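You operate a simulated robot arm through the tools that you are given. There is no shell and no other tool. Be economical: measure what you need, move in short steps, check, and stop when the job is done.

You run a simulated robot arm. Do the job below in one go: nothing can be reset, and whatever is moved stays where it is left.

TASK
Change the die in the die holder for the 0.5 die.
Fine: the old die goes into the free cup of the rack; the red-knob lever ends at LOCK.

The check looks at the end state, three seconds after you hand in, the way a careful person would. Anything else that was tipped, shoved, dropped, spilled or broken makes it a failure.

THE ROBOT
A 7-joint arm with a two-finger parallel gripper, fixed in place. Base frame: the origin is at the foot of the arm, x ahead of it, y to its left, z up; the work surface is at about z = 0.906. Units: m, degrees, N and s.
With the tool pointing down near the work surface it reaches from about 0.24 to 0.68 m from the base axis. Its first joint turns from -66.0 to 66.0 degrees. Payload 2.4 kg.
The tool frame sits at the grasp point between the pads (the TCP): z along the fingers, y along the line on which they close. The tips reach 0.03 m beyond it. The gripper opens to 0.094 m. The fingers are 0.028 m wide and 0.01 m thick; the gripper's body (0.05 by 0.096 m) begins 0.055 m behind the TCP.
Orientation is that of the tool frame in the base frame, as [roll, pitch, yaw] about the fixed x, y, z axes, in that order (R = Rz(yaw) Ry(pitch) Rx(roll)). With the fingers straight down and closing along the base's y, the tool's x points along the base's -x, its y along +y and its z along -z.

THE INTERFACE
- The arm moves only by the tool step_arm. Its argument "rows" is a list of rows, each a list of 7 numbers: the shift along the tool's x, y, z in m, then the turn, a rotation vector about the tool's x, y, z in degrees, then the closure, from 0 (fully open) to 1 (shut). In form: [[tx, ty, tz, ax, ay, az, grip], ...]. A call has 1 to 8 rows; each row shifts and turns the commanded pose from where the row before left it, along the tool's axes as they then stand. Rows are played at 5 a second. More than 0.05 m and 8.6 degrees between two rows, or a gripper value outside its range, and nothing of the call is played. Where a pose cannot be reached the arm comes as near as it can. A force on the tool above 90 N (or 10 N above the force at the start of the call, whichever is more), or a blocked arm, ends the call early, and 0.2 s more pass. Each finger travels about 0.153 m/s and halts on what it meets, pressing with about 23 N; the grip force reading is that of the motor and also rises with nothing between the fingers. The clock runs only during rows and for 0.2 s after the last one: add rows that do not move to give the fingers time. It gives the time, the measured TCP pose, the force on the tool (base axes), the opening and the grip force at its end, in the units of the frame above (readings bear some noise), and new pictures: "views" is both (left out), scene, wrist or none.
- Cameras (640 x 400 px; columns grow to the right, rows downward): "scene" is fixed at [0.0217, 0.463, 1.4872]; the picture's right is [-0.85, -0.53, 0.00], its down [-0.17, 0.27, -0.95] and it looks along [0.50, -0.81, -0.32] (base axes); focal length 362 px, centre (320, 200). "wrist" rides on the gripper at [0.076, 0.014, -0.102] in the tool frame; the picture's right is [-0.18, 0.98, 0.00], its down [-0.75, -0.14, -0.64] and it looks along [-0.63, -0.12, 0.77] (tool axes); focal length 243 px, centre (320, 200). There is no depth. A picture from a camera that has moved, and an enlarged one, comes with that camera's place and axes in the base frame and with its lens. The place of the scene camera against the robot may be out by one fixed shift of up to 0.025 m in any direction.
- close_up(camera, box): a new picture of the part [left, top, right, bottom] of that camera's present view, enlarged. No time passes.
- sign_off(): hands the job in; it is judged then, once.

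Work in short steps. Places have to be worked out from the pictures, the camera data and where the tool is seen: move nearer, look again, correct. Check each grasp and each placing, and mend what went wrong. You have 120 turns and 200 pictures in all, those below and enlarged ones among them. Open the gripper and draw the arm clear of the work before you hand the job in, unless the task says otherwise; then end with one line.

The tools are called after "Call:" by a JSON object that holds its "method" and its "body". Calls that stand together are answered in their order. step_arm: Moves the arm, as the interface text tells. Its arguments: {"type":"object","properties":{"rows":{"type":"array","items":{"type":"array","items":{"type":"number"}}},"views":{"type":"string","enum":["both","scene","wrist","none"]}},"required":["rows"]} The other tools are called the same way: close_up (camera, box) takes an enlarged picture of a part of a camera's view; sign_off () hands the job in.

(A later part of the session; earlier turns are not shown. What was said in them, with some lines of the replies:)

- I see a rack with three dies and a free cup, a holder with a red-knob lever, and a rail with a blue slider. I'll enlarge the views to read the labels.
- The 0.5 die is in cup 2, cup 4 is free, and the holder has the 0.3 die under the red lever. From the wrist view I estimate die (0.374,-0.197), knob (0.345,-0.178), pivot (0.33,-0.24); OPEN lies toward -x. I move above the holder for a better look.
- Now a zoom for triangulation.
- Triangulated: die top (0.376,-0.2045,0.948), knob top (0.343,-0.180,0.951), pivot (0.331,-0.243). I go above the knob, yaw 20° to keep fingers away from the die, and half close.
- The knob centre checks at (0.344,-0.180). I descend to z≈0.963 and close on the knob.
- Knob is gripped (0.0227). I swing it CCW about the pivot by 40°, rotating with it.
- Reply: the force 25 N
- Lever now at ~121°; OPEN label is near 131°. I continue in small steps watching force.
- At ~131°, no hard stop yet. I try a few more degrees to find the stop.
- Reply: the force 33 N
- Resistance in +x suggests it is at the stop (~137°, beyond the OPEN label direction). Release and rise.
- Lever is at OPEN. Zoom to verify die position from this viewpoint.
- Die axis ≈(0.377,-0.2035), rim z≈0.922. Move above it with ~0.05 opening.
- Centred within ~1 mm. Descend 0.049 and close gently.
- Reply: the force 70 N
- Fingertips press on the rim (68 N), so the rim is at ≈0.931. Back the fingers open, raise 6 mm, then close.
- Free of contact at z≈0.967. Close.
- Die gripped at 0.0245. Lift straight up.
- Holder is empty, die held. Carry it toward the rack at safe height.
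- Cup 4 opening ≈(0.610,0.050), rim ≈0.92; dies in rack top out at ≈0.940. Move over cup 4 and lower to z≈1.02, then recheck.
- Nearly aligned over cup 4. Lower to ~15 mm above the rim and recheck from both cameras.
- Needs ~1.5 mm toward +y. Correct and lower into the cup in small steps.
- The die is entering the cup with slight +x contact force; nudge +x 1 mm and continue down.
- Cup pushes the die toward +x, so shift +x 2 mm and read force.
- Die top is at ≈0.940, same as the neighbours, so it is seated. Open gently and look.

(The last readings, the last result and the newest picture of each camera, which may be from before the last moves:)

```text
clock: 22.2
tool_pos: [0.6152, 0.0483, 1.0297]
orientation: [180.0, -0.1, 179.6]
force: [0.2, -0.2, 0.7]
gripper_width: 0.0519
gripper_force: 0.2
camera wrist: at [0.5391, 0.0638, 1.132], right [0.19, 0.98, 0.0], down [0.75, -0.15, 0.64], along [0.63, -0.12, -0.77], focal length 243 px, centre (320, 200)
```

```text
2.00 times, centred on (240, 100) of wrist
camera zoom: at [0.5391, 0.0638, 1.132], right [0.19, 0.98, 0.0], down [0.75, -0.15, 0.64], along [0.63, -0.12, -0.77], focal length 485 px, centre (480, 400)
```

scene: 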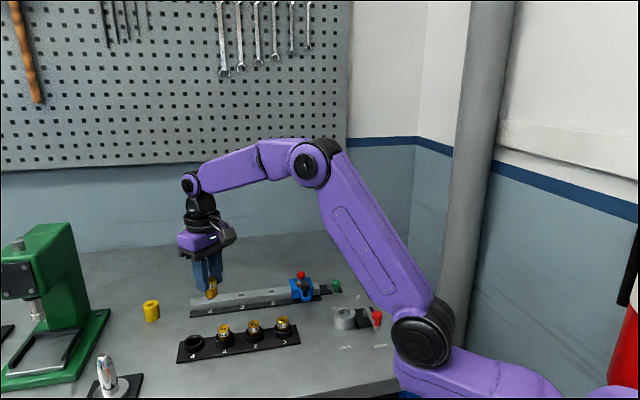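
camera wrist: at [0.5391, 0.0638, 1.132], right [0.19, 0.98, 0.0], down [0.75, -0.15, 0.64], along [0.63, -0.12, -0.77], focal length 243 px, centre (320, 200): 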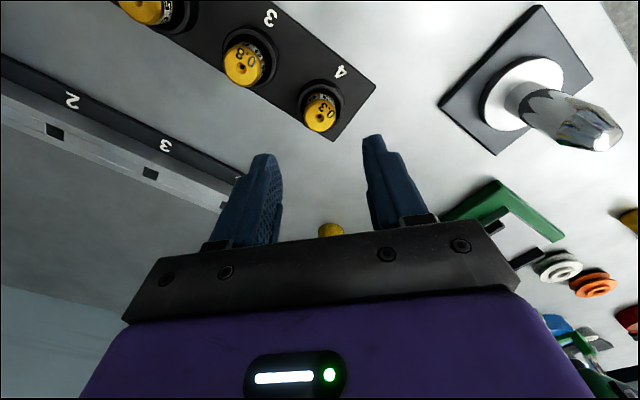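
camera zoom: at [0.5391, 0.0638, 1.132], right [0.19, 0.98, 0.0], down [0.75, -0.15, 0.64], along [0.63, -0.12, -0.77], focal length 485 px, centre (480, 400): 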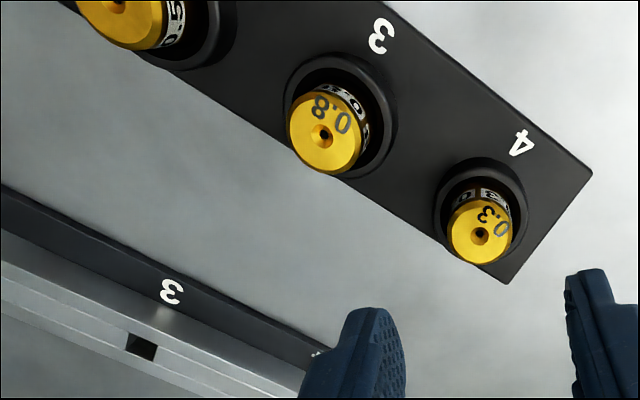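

0.3 die is seated in cup 4. Now hover over the 0.5 die in cup 2.

Call:
{"method": "step_arm", "body": {"rows": [[0.0313, -0.03, -0.005, 0, 0, 0, 0.45], [0.0313, -0.03, 0, 0, 0, 0, 0.45], [0.0313, -0.03, 0, 0, 0, 0, 0.45], [0, 0, 0.01, 0, 0, 0, 0.45], [0, 0, 0, 0, 0, 0, 0.45]], "views": "none"}}

Call:
{"method": "close_up", "body": {"camera": "wrist", "box": [240, 60, 400, 220]}}

Call:
{"method": "close_up", "body": {"camera": "scene", "box": [190, 270, 310, 370]}}

```text
clock: 23.4
tool_pos: [0.521, -0.0379, 1.0264]
orientation: [179.9, 0.0, 179.6]
force: [0.3, -0.7, -1.0]
gripper_width: 0.0515
gripper_force: 0.0
```

```text
2.50 times, centred on (320, 140) of wrist
camera zoom: at [0.4445, -0.0231, 1.1271], right [0.19, 0.98, 0.0], down [0.75, -0.15, 0.64], along [0.63, -0.12, -0.77], focal length 606 px, centre (320, 350)
```

zoom: 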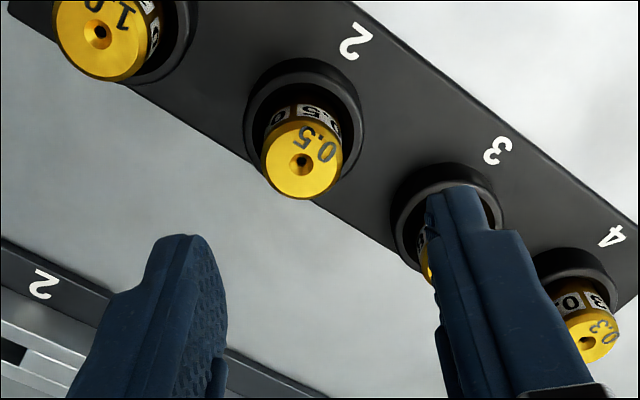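

```text
4.00 times, centred on (250, 320) of scene
camera zoom: at [0.0217, 0.463, 1.4872], right [-0.85, -0.53, 0.0], down [-0.17, 0.27, -0.95], along [0.5, -0.81, -0.32], focal length 1450 px, centre (600, -280)
```

zoom: 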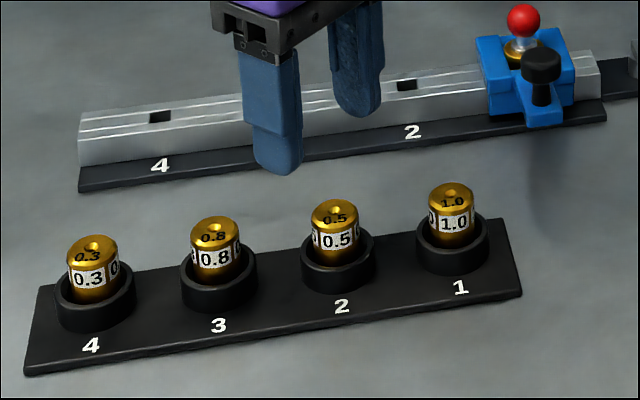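

Die 2 axis ≈(0.520,-0.043). Shift and descend to z≈0.959 (same height as the release, clear of rim), then close.

Call:
{"method": "step_arm", "body": {"rows": [[0.001, -0.0048, 0.02, 0, 0, 0, 0.45], [0, 0, 0.025, 0, 0, 0, 0.45], [0, 0, 0.0215, 0, 0, 0, 0.45], [0, 0, 0, 0, 0, 0, 0.45]], "views": "none"}}

Call:
{"method": "close_up", "body": {"camera": "wrist", "box": [240, 80, 400, 240]}}

Call:
{"method": "close_up", "body": {"camera": "scene", "box": [190, 270, 310, 370]}}

```text
clock: 24.4
tool_pos: [0.5178, -0.0438, 0.9581]
orientation: [180.0, -0.1, 179.6]
force: [1.0, 1.0, 0.5]
gripper_width: 0.0517
gripper_force: 0.0
```

```text
2.50 times, centred on (320, 160) of wrist
camera zoom: at [0.4415, -0.029, 1.0596], right [0.19, 0.98, 0.0], down [0.75, -0.15, 0.64], along [0.63, -0.12, -0.77], focal length 606 px, centre (320, 300)
```

zoom: 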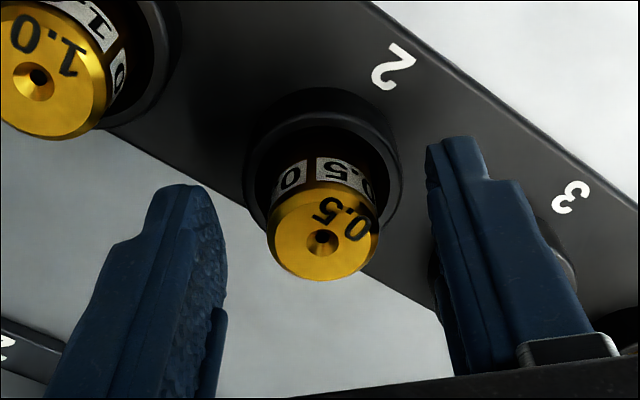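

```text
4.00 times, centred on (250, 320) of scene
camera zoom: at [0.0217, 0.463, 1.4872], right [-0.85, -0.53, 0.0], down [-0.17, 0.27, -0.95], along [0.5, -0.81, -0.32], focal length 1450 px, centre (600, -280)
```

zoom: 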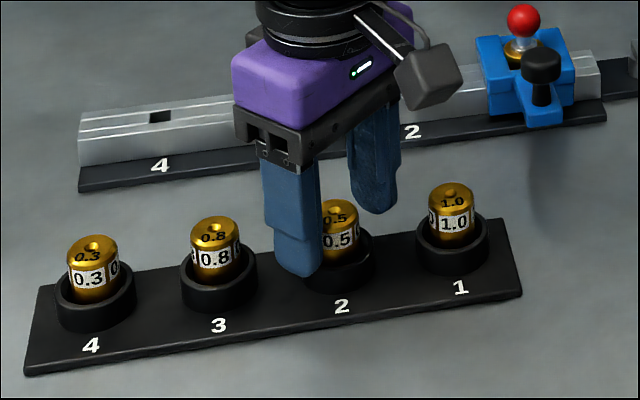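

Die is ~2.5 mm further +x than the grasp centre; shift and close.

Call:
{"method": "step_arm", "body": {"rows": [[-0.0025, 0, 0, 0, 0, 0, 0.45], [0, 0, 0, 0, 0, 0, 0.6], [0, 0, 0, 0, 0, 0, 0.7], [0, 0, 0, 0, 0, 0, 0.8], [0, 0, 0, 0, 0, 0, 0.9], [0, 0, 0, 0, 0, 0, 0.9]], "views": "none"}}

Call:
{"method": "close_up", "body": {"camera": "wrist", "box": [240, 80, 400, 240]}}

```text
clock: 25.8
tool_pos: [0.5204, -0.0441, 0.9588]
orientation: [-180.0, 0.0, 179.6]
force: [-0.7, -0.4, 0.1]
gripper_width: 0.0247
gripper_force: 22.4
```

```text
2.50 times, centred on (320, 160) of wrist
camera zoom: at [0.4444, -0.029, 1.0602], right [0.19, 0.98, 0.0], down [0.75, -0.15, 0.64], along [0.63, -0.12, -0.77], focal length 606 px, centre (320, 300)
```

zoom: 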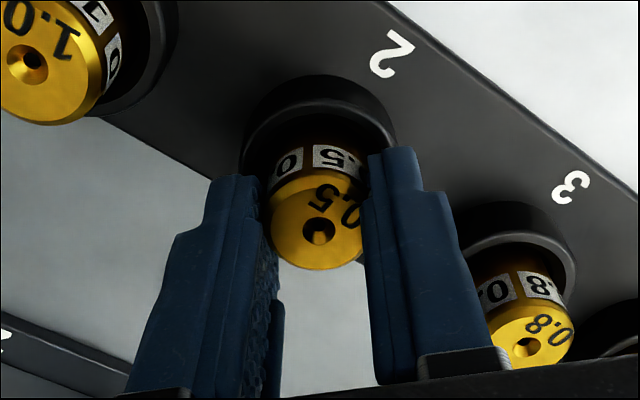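

Grasp good and matches the earlier hold. Lift vertically and go partway.

Call:
{"method": "step_arm", "body": {"rows": [[0, 0, -0.02, 0, 0, 0, 0.9], [0, 0, -0.035, 0, 0, 0, 0.9], [0, 0, -0.04, 0, 0, 0, 0.9], [0, 0, -0.03, 0, 0, 0, 0.9], [0.0285, -0.0318, 0, 0, 0, 0, 0.9], [0.0285, -0.0318, 0, 0, 0, 0, 0.9], [0.0285, -0.0318, 0, 0, 0, 0, 0.9], [0, 0, 0, 0, 0, 0, 0.9]]}}

Call:
{"method": "close_up", "body": {"camera": "scene", "box": [170, 230, 390, 370]}}

```text
clock: 27.6
tool_pos: [0.4351, -0.1346, 1.0845]
orientation: [-180.0, 0.0, 179.6]
force: [-0.4, 0.1, -2.3]
gripper_width: 0.0247
gripper_force: 23.4
camera wrist: at [0.3595, -0.12, 1.1854], right [0.19, 0.98, 0.0], down [0.75, -0.15, 0.64], along [0.63, -0.12, -0.77], focal length 243 px, centre (320, 200)
```

scene: 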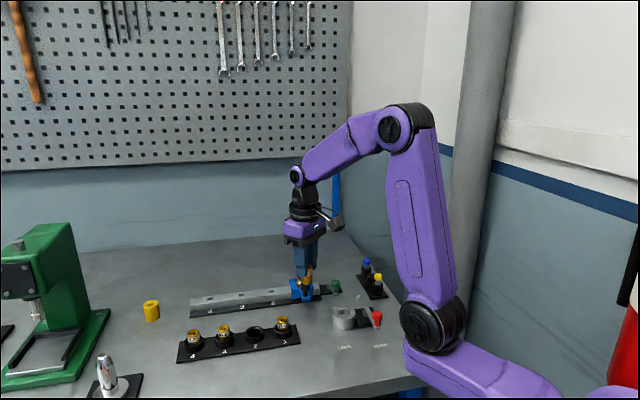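
wrist: 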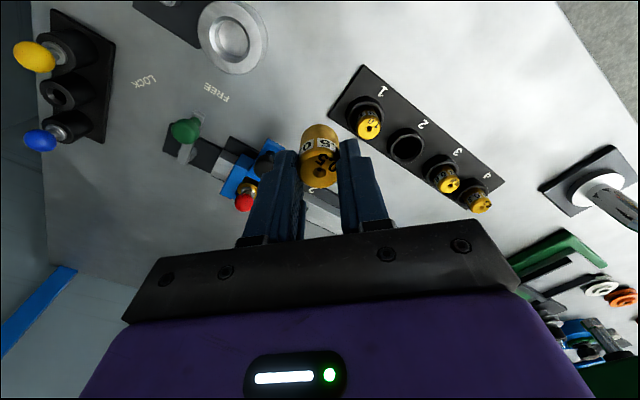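

```text
2.86 times, centred on (280, 300) of scene
camera zoom: at [0.0217, 0.4629, 1.4872], right [-0.85, -0.53, 0.0], down [-0.17, 0.27, -0.95], along [0.5, -0.81, -0.32], focal length 1036 px, centre (434, -86)
```

zoom: 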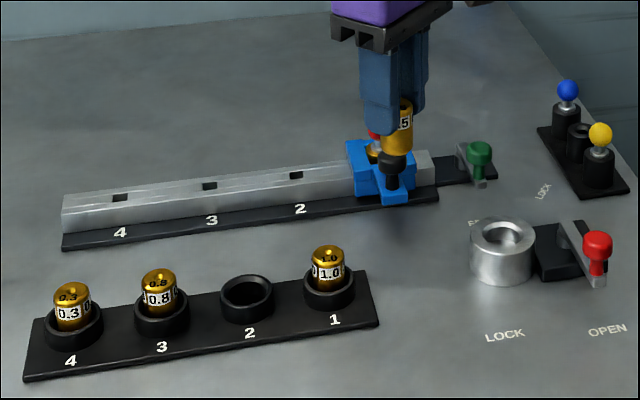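

Continue over the holder and lower to z≈1.02.

Call:
{"method": "step_arm", "body": {"rows": [[0.029, -0.034, 0, 0, 0, 0, 0.9], [0.029, -0.034, 0, 0, 0, 0, 0.9], [0, 0, 0.03, 0, 0, 0, 0.9], [0, 0, 0.03, 0, 0, 0, 0.9], [0, 0, 0, 0, 0, 0, 0.9]], "views": "none"}}

Call:
{"method": "close_up", "body": {"camera": "wrist", "box": [240, 60, 400, 220]}}

Call:
{"method": "close_up", "body": {"camera": "scene", "box": [310, 260, 410, 360]}}

```text
clock: 28.8
tool_pos: [0.3776, -0.2053, 1.0236]
orientation: [-179.9, 0.1, 179.6]
force: [-0.4, -0.1, -2.0]
gripper_width: 0.0247
gripper_force: 23.0
```

```text
2.50 times, centred on (320, 140) of wrist
camera zoom: at [0.3008, -0.1901, 1.125], right [0.19, 0.98, 0.0], down [0.75, -0.15, 0.64], along [0.63, -0.12, -0.77], focal length 606 px, centre (320, 350)
```

zoom: 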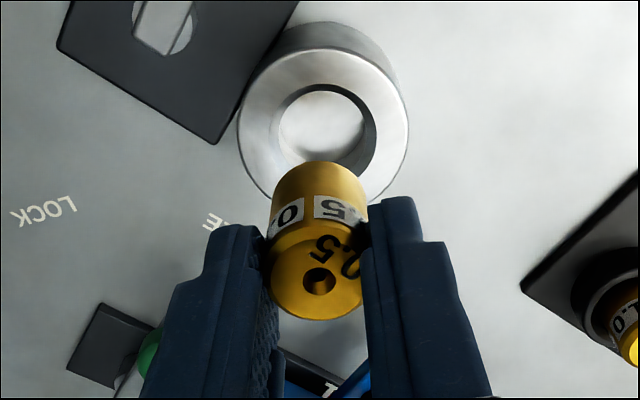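

```text
4.00 times, centred on (360, 310) of scene
camera zoom: at [0.0217, 0.4629, 1.4872], right [-0.85, -0.53, 0.0], down [-0.17, 0.27, -0.95], along [0.5, -0.81, -0.32], focal length 1450 px, centre (160, -240)
```

zoom: 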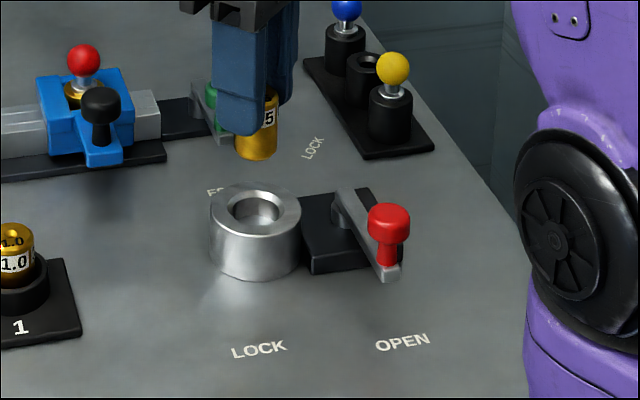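

Bore is ~2 mm toward +y; correct and lower to just above the rim.

Call:
{"method": "step_arm", "body": {"rows": [[0.0005, 0.0022, 0.015, 0, 0, 0, 0.9], [0, 0, 0.014, 0, 0, 0, 0.9], [0, 0, 0, 0, 0, 0, 0.9]], "views": "none"}}

Call:
{"method": "close_up", "body": {"camera": "wrist", "box": [260, 80, 380, 200]}}

Call:
{"method": "close_up", "body": {"camera": "scene", "box": [320, 280, 380, 340]}}

```text
clock: 29.6
tool_pos: [0.3775, -0.2037, 0.9938]
orientation: [180.0, 0.0, 179.6]
force: [0.8, 0.5, -1.6]
gripper_width: 0.0244
gripper_force: 23.2
```

```text
3.33 times, centred on (320, 140) of wrist
camera zoom: at [0.3008, -0.1886, 1.0955], right [0.19, 0.98, 0.0], down [0.75, -0.15, 0.64], along [0.63, -0.12, -0.77], focal length 809 px, centre (320, 400)
```

zoom: 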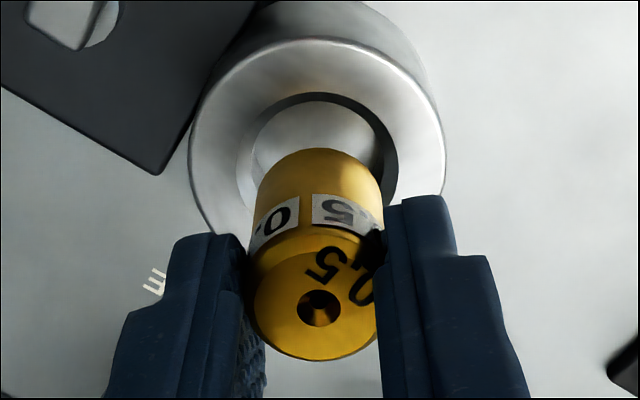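

```text
6.67 times, centred on (350, 310) of scene
camera zoom: at [0.0217, 0.463, 1.4872], right [-0.85, -0.53, 0.0], down [-0.17, 0.27, -0.95], along [0.5, -0.81, -0.32], focal length 2417 px, centre (120, -533)
```

zoom: 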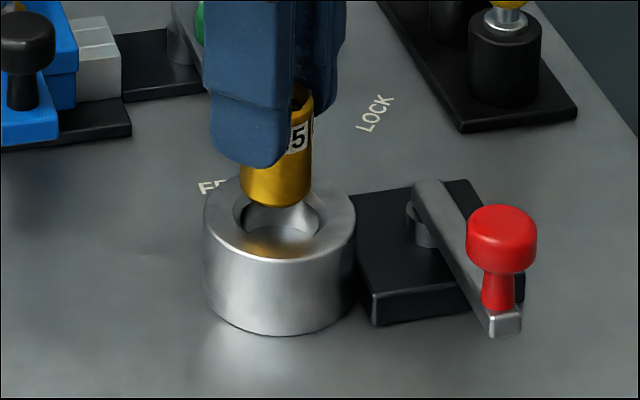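

Shift −x 1.5 mm and lower into the bore, watching force.

Call:
{"method": "step_arm", "body": {"rows": [[0.0015, 0, 0.006, 0, 0, 0, 0.9], [0, 0, 0.007, 0, 0, 0, 0.9], [0, 0, 0.005, 0, 0, 0, 0.9], [0, 0, 0, 0, 0, 0, 0.9]], "views": "none"}}

Call:
{"method": "close_up", "body": {"camera": "wrist", "box": [260, 80, 380, 200]}}

Call:
{"method": "close_up", "body": {"camera": "scene", "box": [320, 280, 380, 340]}}

```text
clock: 30.6
tool_pos: [0.375, -0.2045, 0.9771]
orientation: [-179.9, 0.0, 179.6]
force: [-0.4, -0.1, -1.4]
gripper_width: 0.0249
gripper_force: 23.7
```

```text
3.33 times, centred on (320, 140) of wrist
camera zoom: at [0.2988, -0.1893, 1.0778], right [0.19, 0.98, 0.0], down [0.75, -0.15, 0.64], along [0.63, -0.12, -0.77], focal length 809 px, centre (320, 400)
```

zoom: 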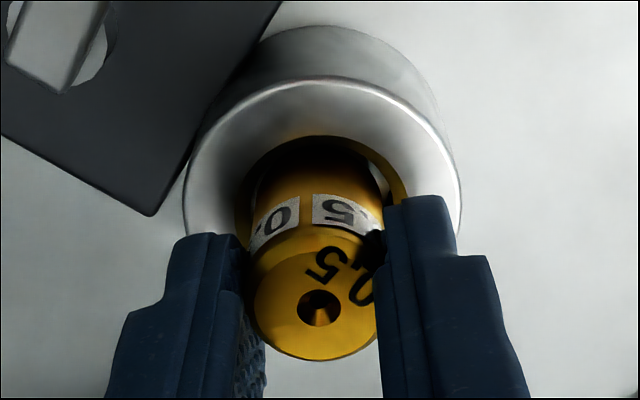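

```text
6.67 times, centred on (350, 310) of scene
camera zoom: at [0.0217, 0.463, 1.4872], right [-0.85, -0.53, 0.0], down [-0.17, 0.27, -0.95], along [0.5, -0.81, -0.32], focal length 2417 px, centre (120, -533)
```

zoom: 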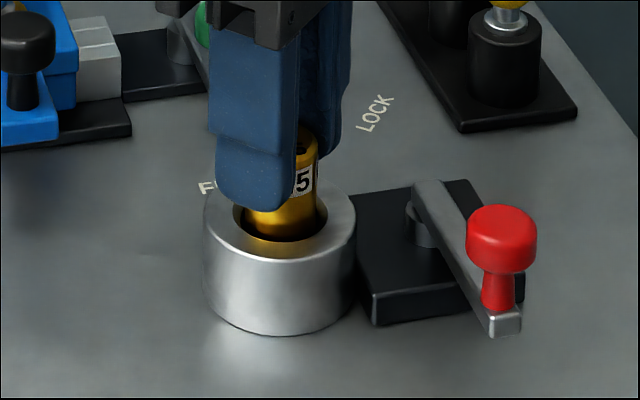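

In the bore with no contact. Lower the remaining ~10 mm.

Call:
{"method": "step_arm", "body": {"rows": [[0, 0.001, 0.004, 0, 0, 0, 0.9], [0, 0, 0.004, 0, 0, 0, 0.9], [0, 0, 0.0025, 0, 0, 0, 0.9], [0, 0, 0, 0, 0, 0, 0.9]], "views": "none"}}

Call:
{"method": "close_up", "body": {"camera": "scene", "box": [320, 280, 380, 340]}}

```text
clock: 31.6
tool_pos: [0.3744, -0.204, 0.9667]
orientation: [-179.9, 0.1, 179.5]
force: [2.2, 2.3, 13.6]
gripper_width: 0.0244
gripper_force: 23.4
```

```text
6.67 times, centred on (350, 310) of scene
camera zoom: at [0.0216, 0.4631, 1.4872], right [-0.85, -0.53, 0.0], down [-0.17, 0.27, -0.95], along [0.5, -0.81, -0.32], focal length 2417 px, centre (120, -533)
```

zoom: 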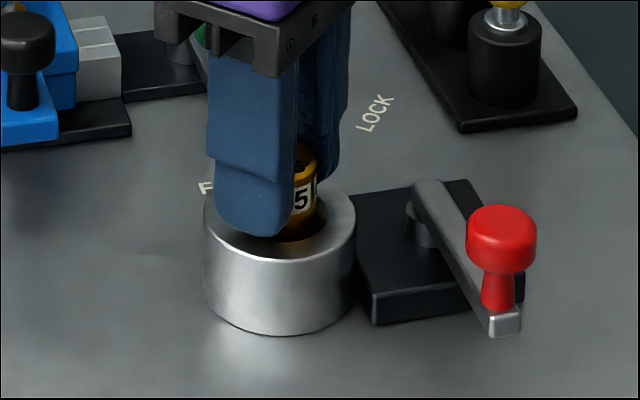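

Bottomed at the expected height (0.9667). Release and rise.

Call:
{"method": "step_arm", "body": {"rows": [[0, 0, 0, 0, 0, 0, 0.65], [0, 0, 0, 0, 0, 0, 0.5], [0, 0, 0, 0, 0, 0, 0.45], [0, 0, -0.03, 0, 0, 0, 0.45], [0, 0, -0.04, 0, 0, 0, 0.45], [0, 0, 0, 0, 0, 0, 0.45]], "views": "wrist"}}

Call:
{"method": "close_up", "body": {"camera": "scene", "box": [320, 280, 380, 340]}}

Call:
{"method": "close_up", "body": {"camera": "wrist", "box": [260, 70, 380, 190]}}

```text
clock: 33.0
tool_pos: [0.3746, -0.2049, 1.0378]
orientation: [-180.0, 0.0, 179.7]
force: [-0.7, 0.1, 0.2]
gripper_width: 0.0518
gripper_force: 0.0
camera wrist: at [0.2983, -0.1894, 1.1389], right [0.19, 0.98, 0.0], down [0.75, -0.15, 0.64], along [0.63, -0.12, -0.77], focal length 243 px, centre (320, 200)
```

wrist: 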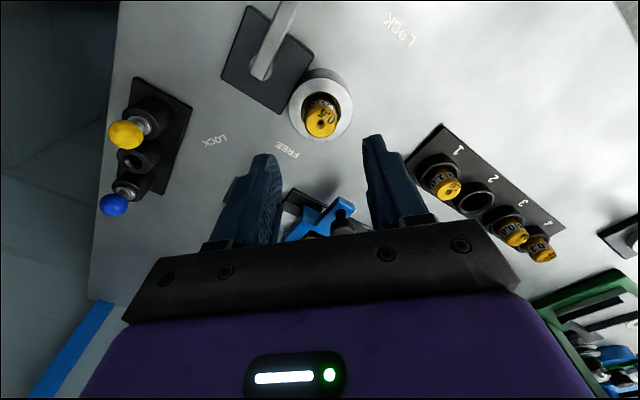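

```text
6.67 times, centred on (350, 310) of scene
camera zoom: at [0.0217, 0.463, 1.4872], right [-0.85, -0.53, 0.0], down [-0.17, 0.27, -0.95], along [0.5, -0.81, -0.32], focal length 2417 px, centre (120, -533)
```

zoom: 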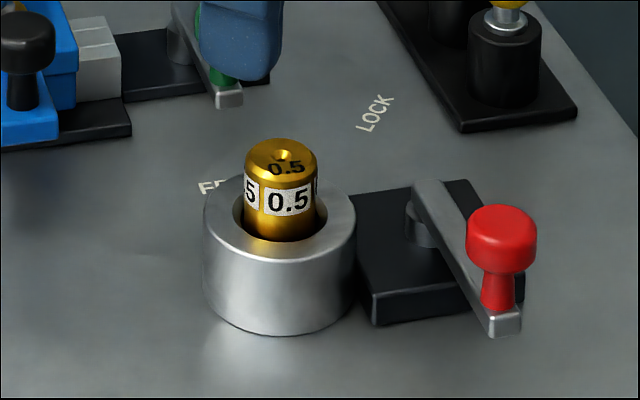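

```text
3.33 times, centred on (320, 130) of wrist
camera zoom: at [0.2983, -0.1894, 1.1389], right [0.19, 0.98, 0.0], down [0.75, -0.15, 0.64], along [0.63, -0.12, -0.77], focal length 809 px, centre (320, 433)
```

zoom: 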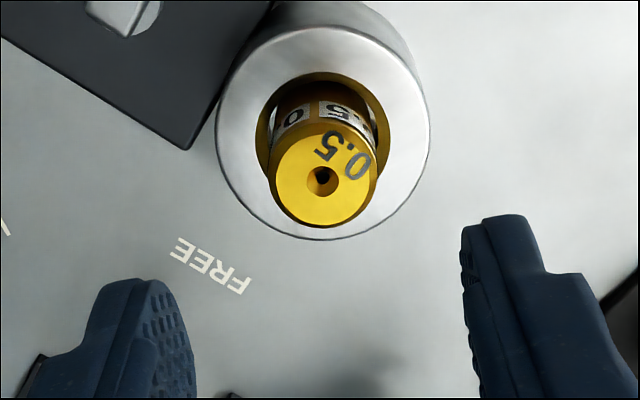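

0.5 die is seated like the old one was. Now return above the red knob (0.2834,-0.199) with the yaw used at release.

Call:
{"method": "step_arm", "body": {"rows": [[0.0456, 0.003, 0, 0, 0, 0, 0.45], [0.0456, 0.003, 0, 0, 0, 0, 0.45], [0, 0, 0, 0, 0, -7.8, 0.45], [0, 0, 0, 0, 0, -7.8, 0.45], [0, 0, 0, 0, 0, -7.8, 0.45], [0, 0, 0, 0, 0, -7.8, 0.45], [0, 0, 0, 0, 0, -7.8, 0.45], [0, 0, 0, 0, 0, 0, 0.45]], "views": "none"}}

Call:
{"method": "close_up", "body": {"camera": "wrist", "box": [240, 60, 400, 220]}}

Call:
{"method": "close_up", "body": {"camera": "scene", "box": [320, 260, 420, 360]}}

```text
clock: 34.8
tool_pos: [0.2827, -0.1951, 1.0355]
orientation: [180.0, 0.0, -141.2]
force: [0.4, -0.5, 0.5]
gripper_width: 0.0517
gripper_force: 0.0
```

```text
2.50 times, centred on (320, 140) of wrist
camera zoom: at [0.2146, -0.2324, 1.137], right [-0.47, 0.88, 0.0], down [0.68, 0.36, 0.64], along [0.57, 0.3, -0.77], focal length 606 px, centre (320, 350)
```

zoom: 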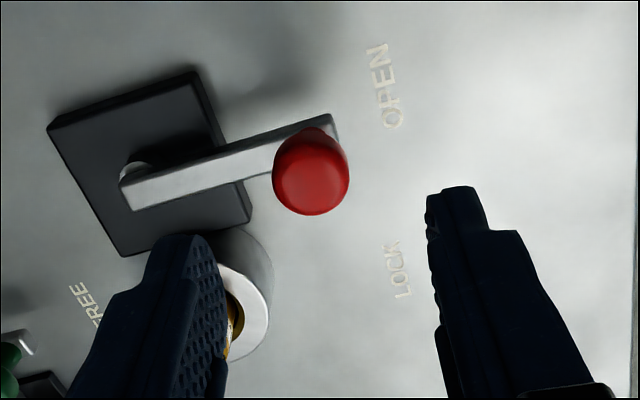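

```text
4.00 times, centred on (370, 310) of scene
camera zoom: at [0.0217, 0.463, 1.4872], right [-0.85, -0.53, 0.0], down [-0.17, 0.27, -0.95], along [0.5, -0.81, -0.32], focal length 1450 px, centre (120, -240)
```

zoom: 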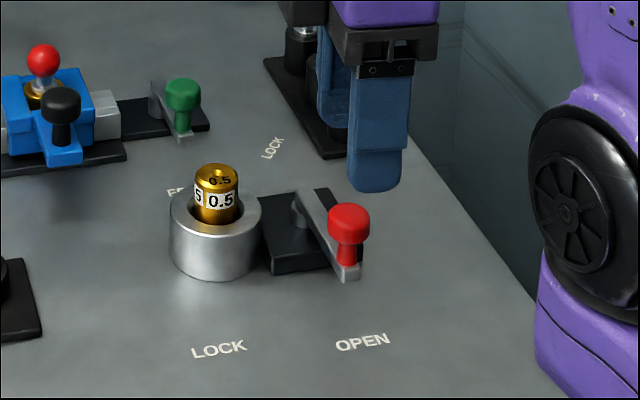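

Knob ≈(0.286,-0.197). Small correction, descend to z≈0.964 and grip.

Call:
{"method": "step_arm", "body": {"rows": [[-0.001, -0.0027, 0.03, 0, 0, 0, 0.45], [0, 0, 0.03, 0, 0, 0, 0.45], [0, 0, 0.0115, 0, 0, 0, 0.45], [0, 0, 0, 0, 0, 0, 0.6], [0, 0, 0, 0, 0, 0, 0.75], [0, 0, 0, 0, 0, 0, 0.9], [0, 0, 0, 0, 0, 0, 0.9]], "views": "wrist"}}

```text
clock: 36.4
tool_pos: [0.2855, -0.197, 0.9647]
orientation: [-180.0, 0.0, -141.3]
force: [2.3, -2.8, -9.0]
gripper_width: 0.023
gripper_force: 45.5
camera wrist: at [0.2178, -0.2335, 1.0661], right [-0.47, 0.88, 0.0], down [0.68, 0.36, 0.64], along [0.57, 0.3, -0.77], focal length 243 px, centre (320, 200)
```

wrist: 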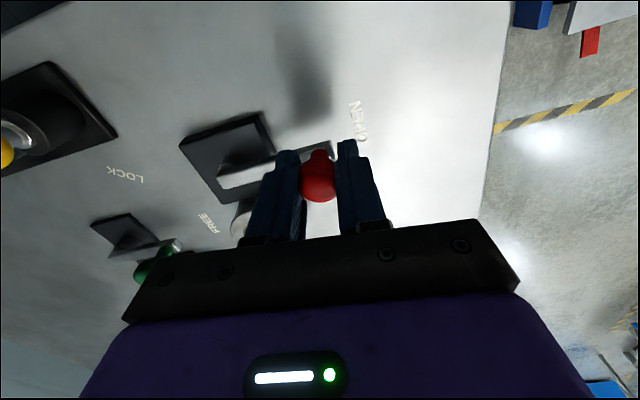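

Knob gripped. Swing it back CW about the pivot by 48°.

Call:
{"method": "step_arm", "body": {"rows": [[-0.009, 0.0005, 0, 0, 0, 8, 0.9], [-0.009, 0.0005, 0, 0, 0, 8, 0.9], [-0.009, 0.0005, 0, 0, 0, 8, 0.9], [-0.009, 0.0005, 0, 0, 0, 8, 0.9], [-0.009, 0.0005, 0, 0, 0, 8, 0.9], [-0.009, 0.0005, 0, 0, 0, 8, 0.9], [0, 0, 0, 0, 0, 0, 0.9]], "views": "wrist"}}

Call:
{"method": "close_up", "body": {"camera": "scene", "box": [320, 260, 420, 360]}}

```text
clock: 38.0
tool_pos: [0.3318, -0.1782, 0.9658]
orientation: [179.8, -0.1, 170.3]
force: [-1.0, -11.8, -20.0]
gripper_width: 0.023
gripper_force: 44.8
camera wrist: at [0.2603, -0.1519, 1.0668], right [0.34, 0.94, 0.0], down [0.72, -0.27, 0.64], along [0.6, -0.22, -0.77], focal length 243 px, centre (320, 200)
```

wrist: 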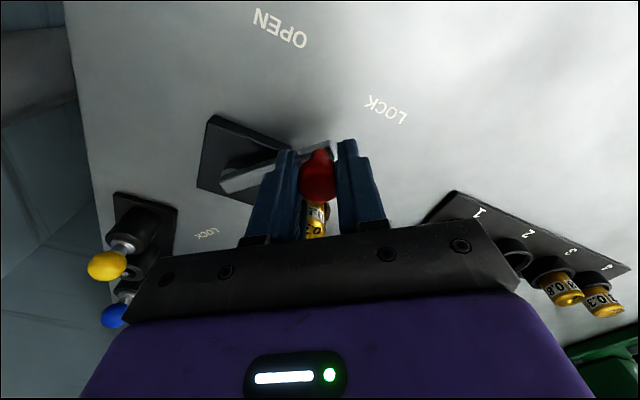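

```text
4.00 times, centred on (370, 310) of scene
camera zoom: at [0.0219, 0.4625, 1.4874], right [-0.85, -0.53, 0.0], down [-0.17, 0.27, -0.95], along [0.5, -0.8, -0.32], focal length 1450 px, centre (120, -240)
```

zoom: 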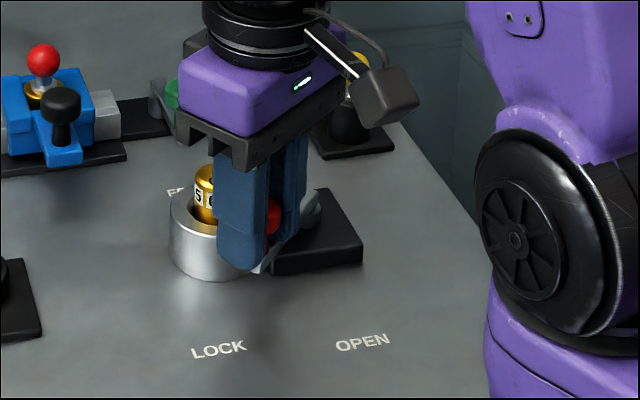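

At ~89°; the original LOCK position was ~80°. Continue ~10° in small steps.

Call:
{"method": "step_arm", "body": {"rows": [[-0.0055, -0.0003, 0, 0, 0, 5, 0.9], [-0.0055, 0, 0, 0, 0, 5, 0.9], [0, 0, 0, 0, 0, 0, 0.9]], "views": "none"}}

```text
clock: 38.8
tool_pos: [0.3442, -0.1795, 0.9645]
orientation: [180.0, -0.1, 160.6]
force: [-3.3, 2.0, 9.8]
gripper_width: 0.023
gripper_force: 44.8
```

At ~78°, matching the original. Push 2 mm more to confirm the stop.

Call:
{"method": "step_arm", "body": {"rows": [[-0.0025, 0, 0, 0, 0, 2, 0.9], [0, 0, 0, 0, 0, 0, 0.9]], "views": "none"}}

Call:
{"method": "close_up", "body": {"camera": "wrist", "box": [200, 80, 440, 240]}}

```text
clock: 39.4
tool_pos: [0.3441, -0.18, 0.9647]
orientation: [179.9, -0.4, 158.5]
force: [-13.0, 15.6, 8.6]
gripper_width: 0.0228
gripper_force: 45.3
```

```text
2.50 times, centred on (320, 160) of wrist
camera zoom: at [0.2798, -0.139, 1.0668], right [0.53, 0.85, 0.0], down [0.65, -0.41, 0.64], along [0.54, -0.34, -0.77], focal length 606 px, centre (320, 300)
```

zoom: 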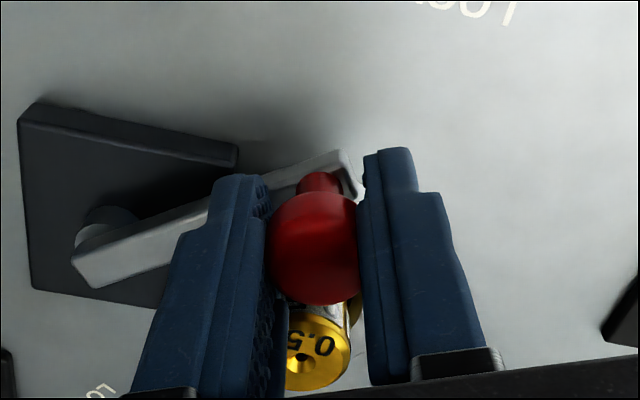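

Resistance with no motion: lever is at its LOCK stop. Relax 2.5 mm, release, rise clear.

Call:
{"method": "step_arm", "body": {"rows": [[0.0025, 0, 0, 0, 0, 0, 0.9], [0, 0, 0, 0, 0, 0, 0.6], [0, 0, 0, 0, 0, 0, 0.45], [0, 0, 0, 0, 0, 0, 0.45], [0, 0, -0.04, 0, 0, 0, 0.45], [0, 0, -0.045, 0, 0, 0, 0.3], [0, 0, -0.045, 0, 0, 0, 0], [0, 0, -0.045, 0, 0, 0, 0]], "views": "both"}}

Call:
{"method": "close_up", "body": {"camera": "scene", "box": [320, 270, 400, 350]}}

Call:
{"method": "close_up", "body": {"camera": "scene", "box": [160, 250, 410, 400]}}

```text
clock: 41.2
tool_pos: [0.347, -0.178, 1.1389]
orientation: [180.0, -0.1, 158.5]
force: [-0.5, 0.0, -0.8]
gripper_width: 0.094
gripper_force: 0.0
camera wrist: at [0.2809, -0.1374, 1.24], right [0.53, 0.85, 0.0], down [0.65, -0.41, 0.64], along [0.54, -0.34, -0.77], focal length 243 px, centre (320, 200)
```

scene: 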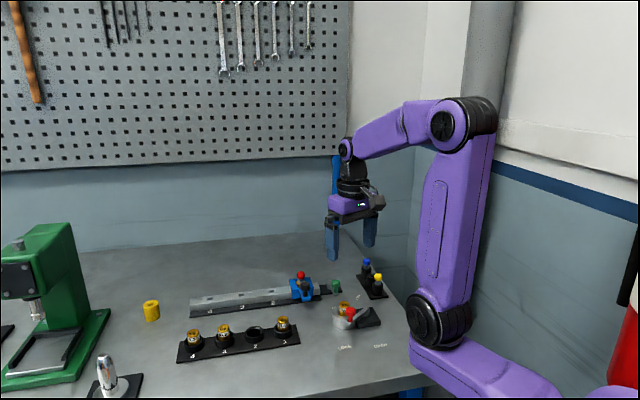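
wrist: 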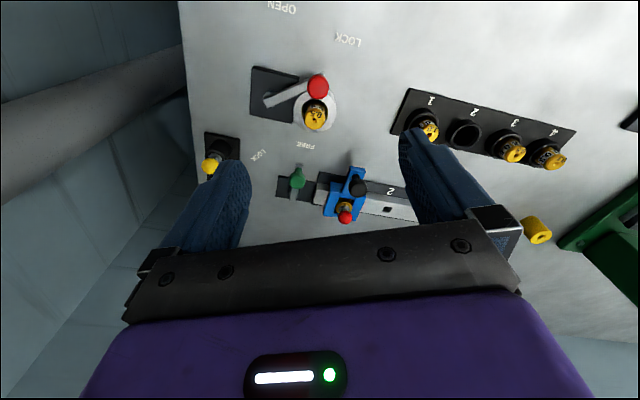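

```text
5.00 times, centred on (360, 310) of scene
camera zoom: at [0.0217, 0.463, 1.4872], right [-0.85, -0.53, 0.0], down [-0.17, 0.27, -0.95], along [0.5, -0.81, -0.32], focal length 1813 px, centre (120, -350)
```

zoom: 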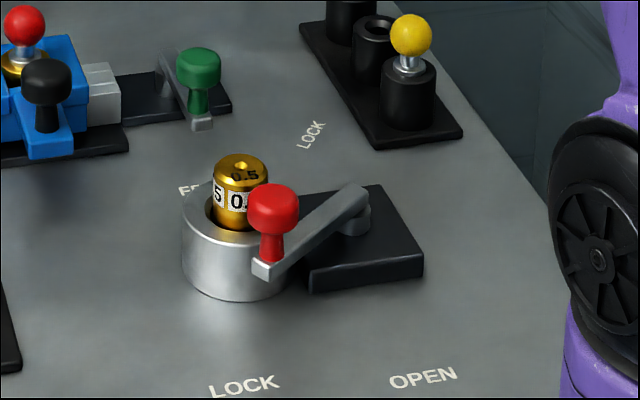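

```text
2.56 times, centred on (285, 325) of scene
camera zoom: at [0.0217, 0.463, 1.4872], right [-0.85, -0.53, 0.0], down [-0.17, 0.27, -0.95], along [0.5, -0.81, -0.32], focal length 928 px, centre (410, -120)
```

zoom: 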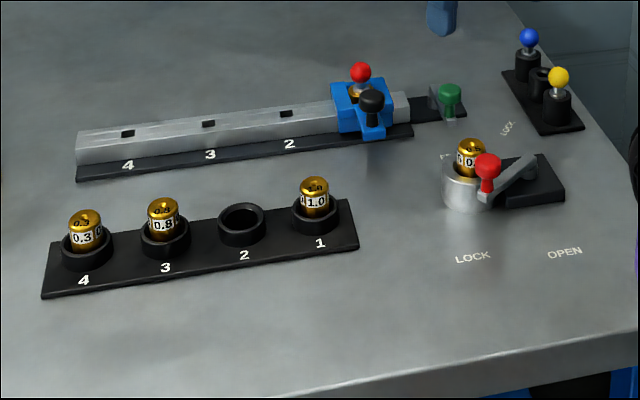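

The end state is right: 0.5 in the holder, 0.3 in cup 4, lever in its original LOCK position, nothing else disturbed, arm clear and gripper open. Handing in.

Call:
{"method": "sign_off", "body": {}}

```text
The job is handed in.
```

The 0.5 die is now in the die holder, the old 0.3 die is in the free rack cup (cup 4), and the red-knob lever is back at LOCK.
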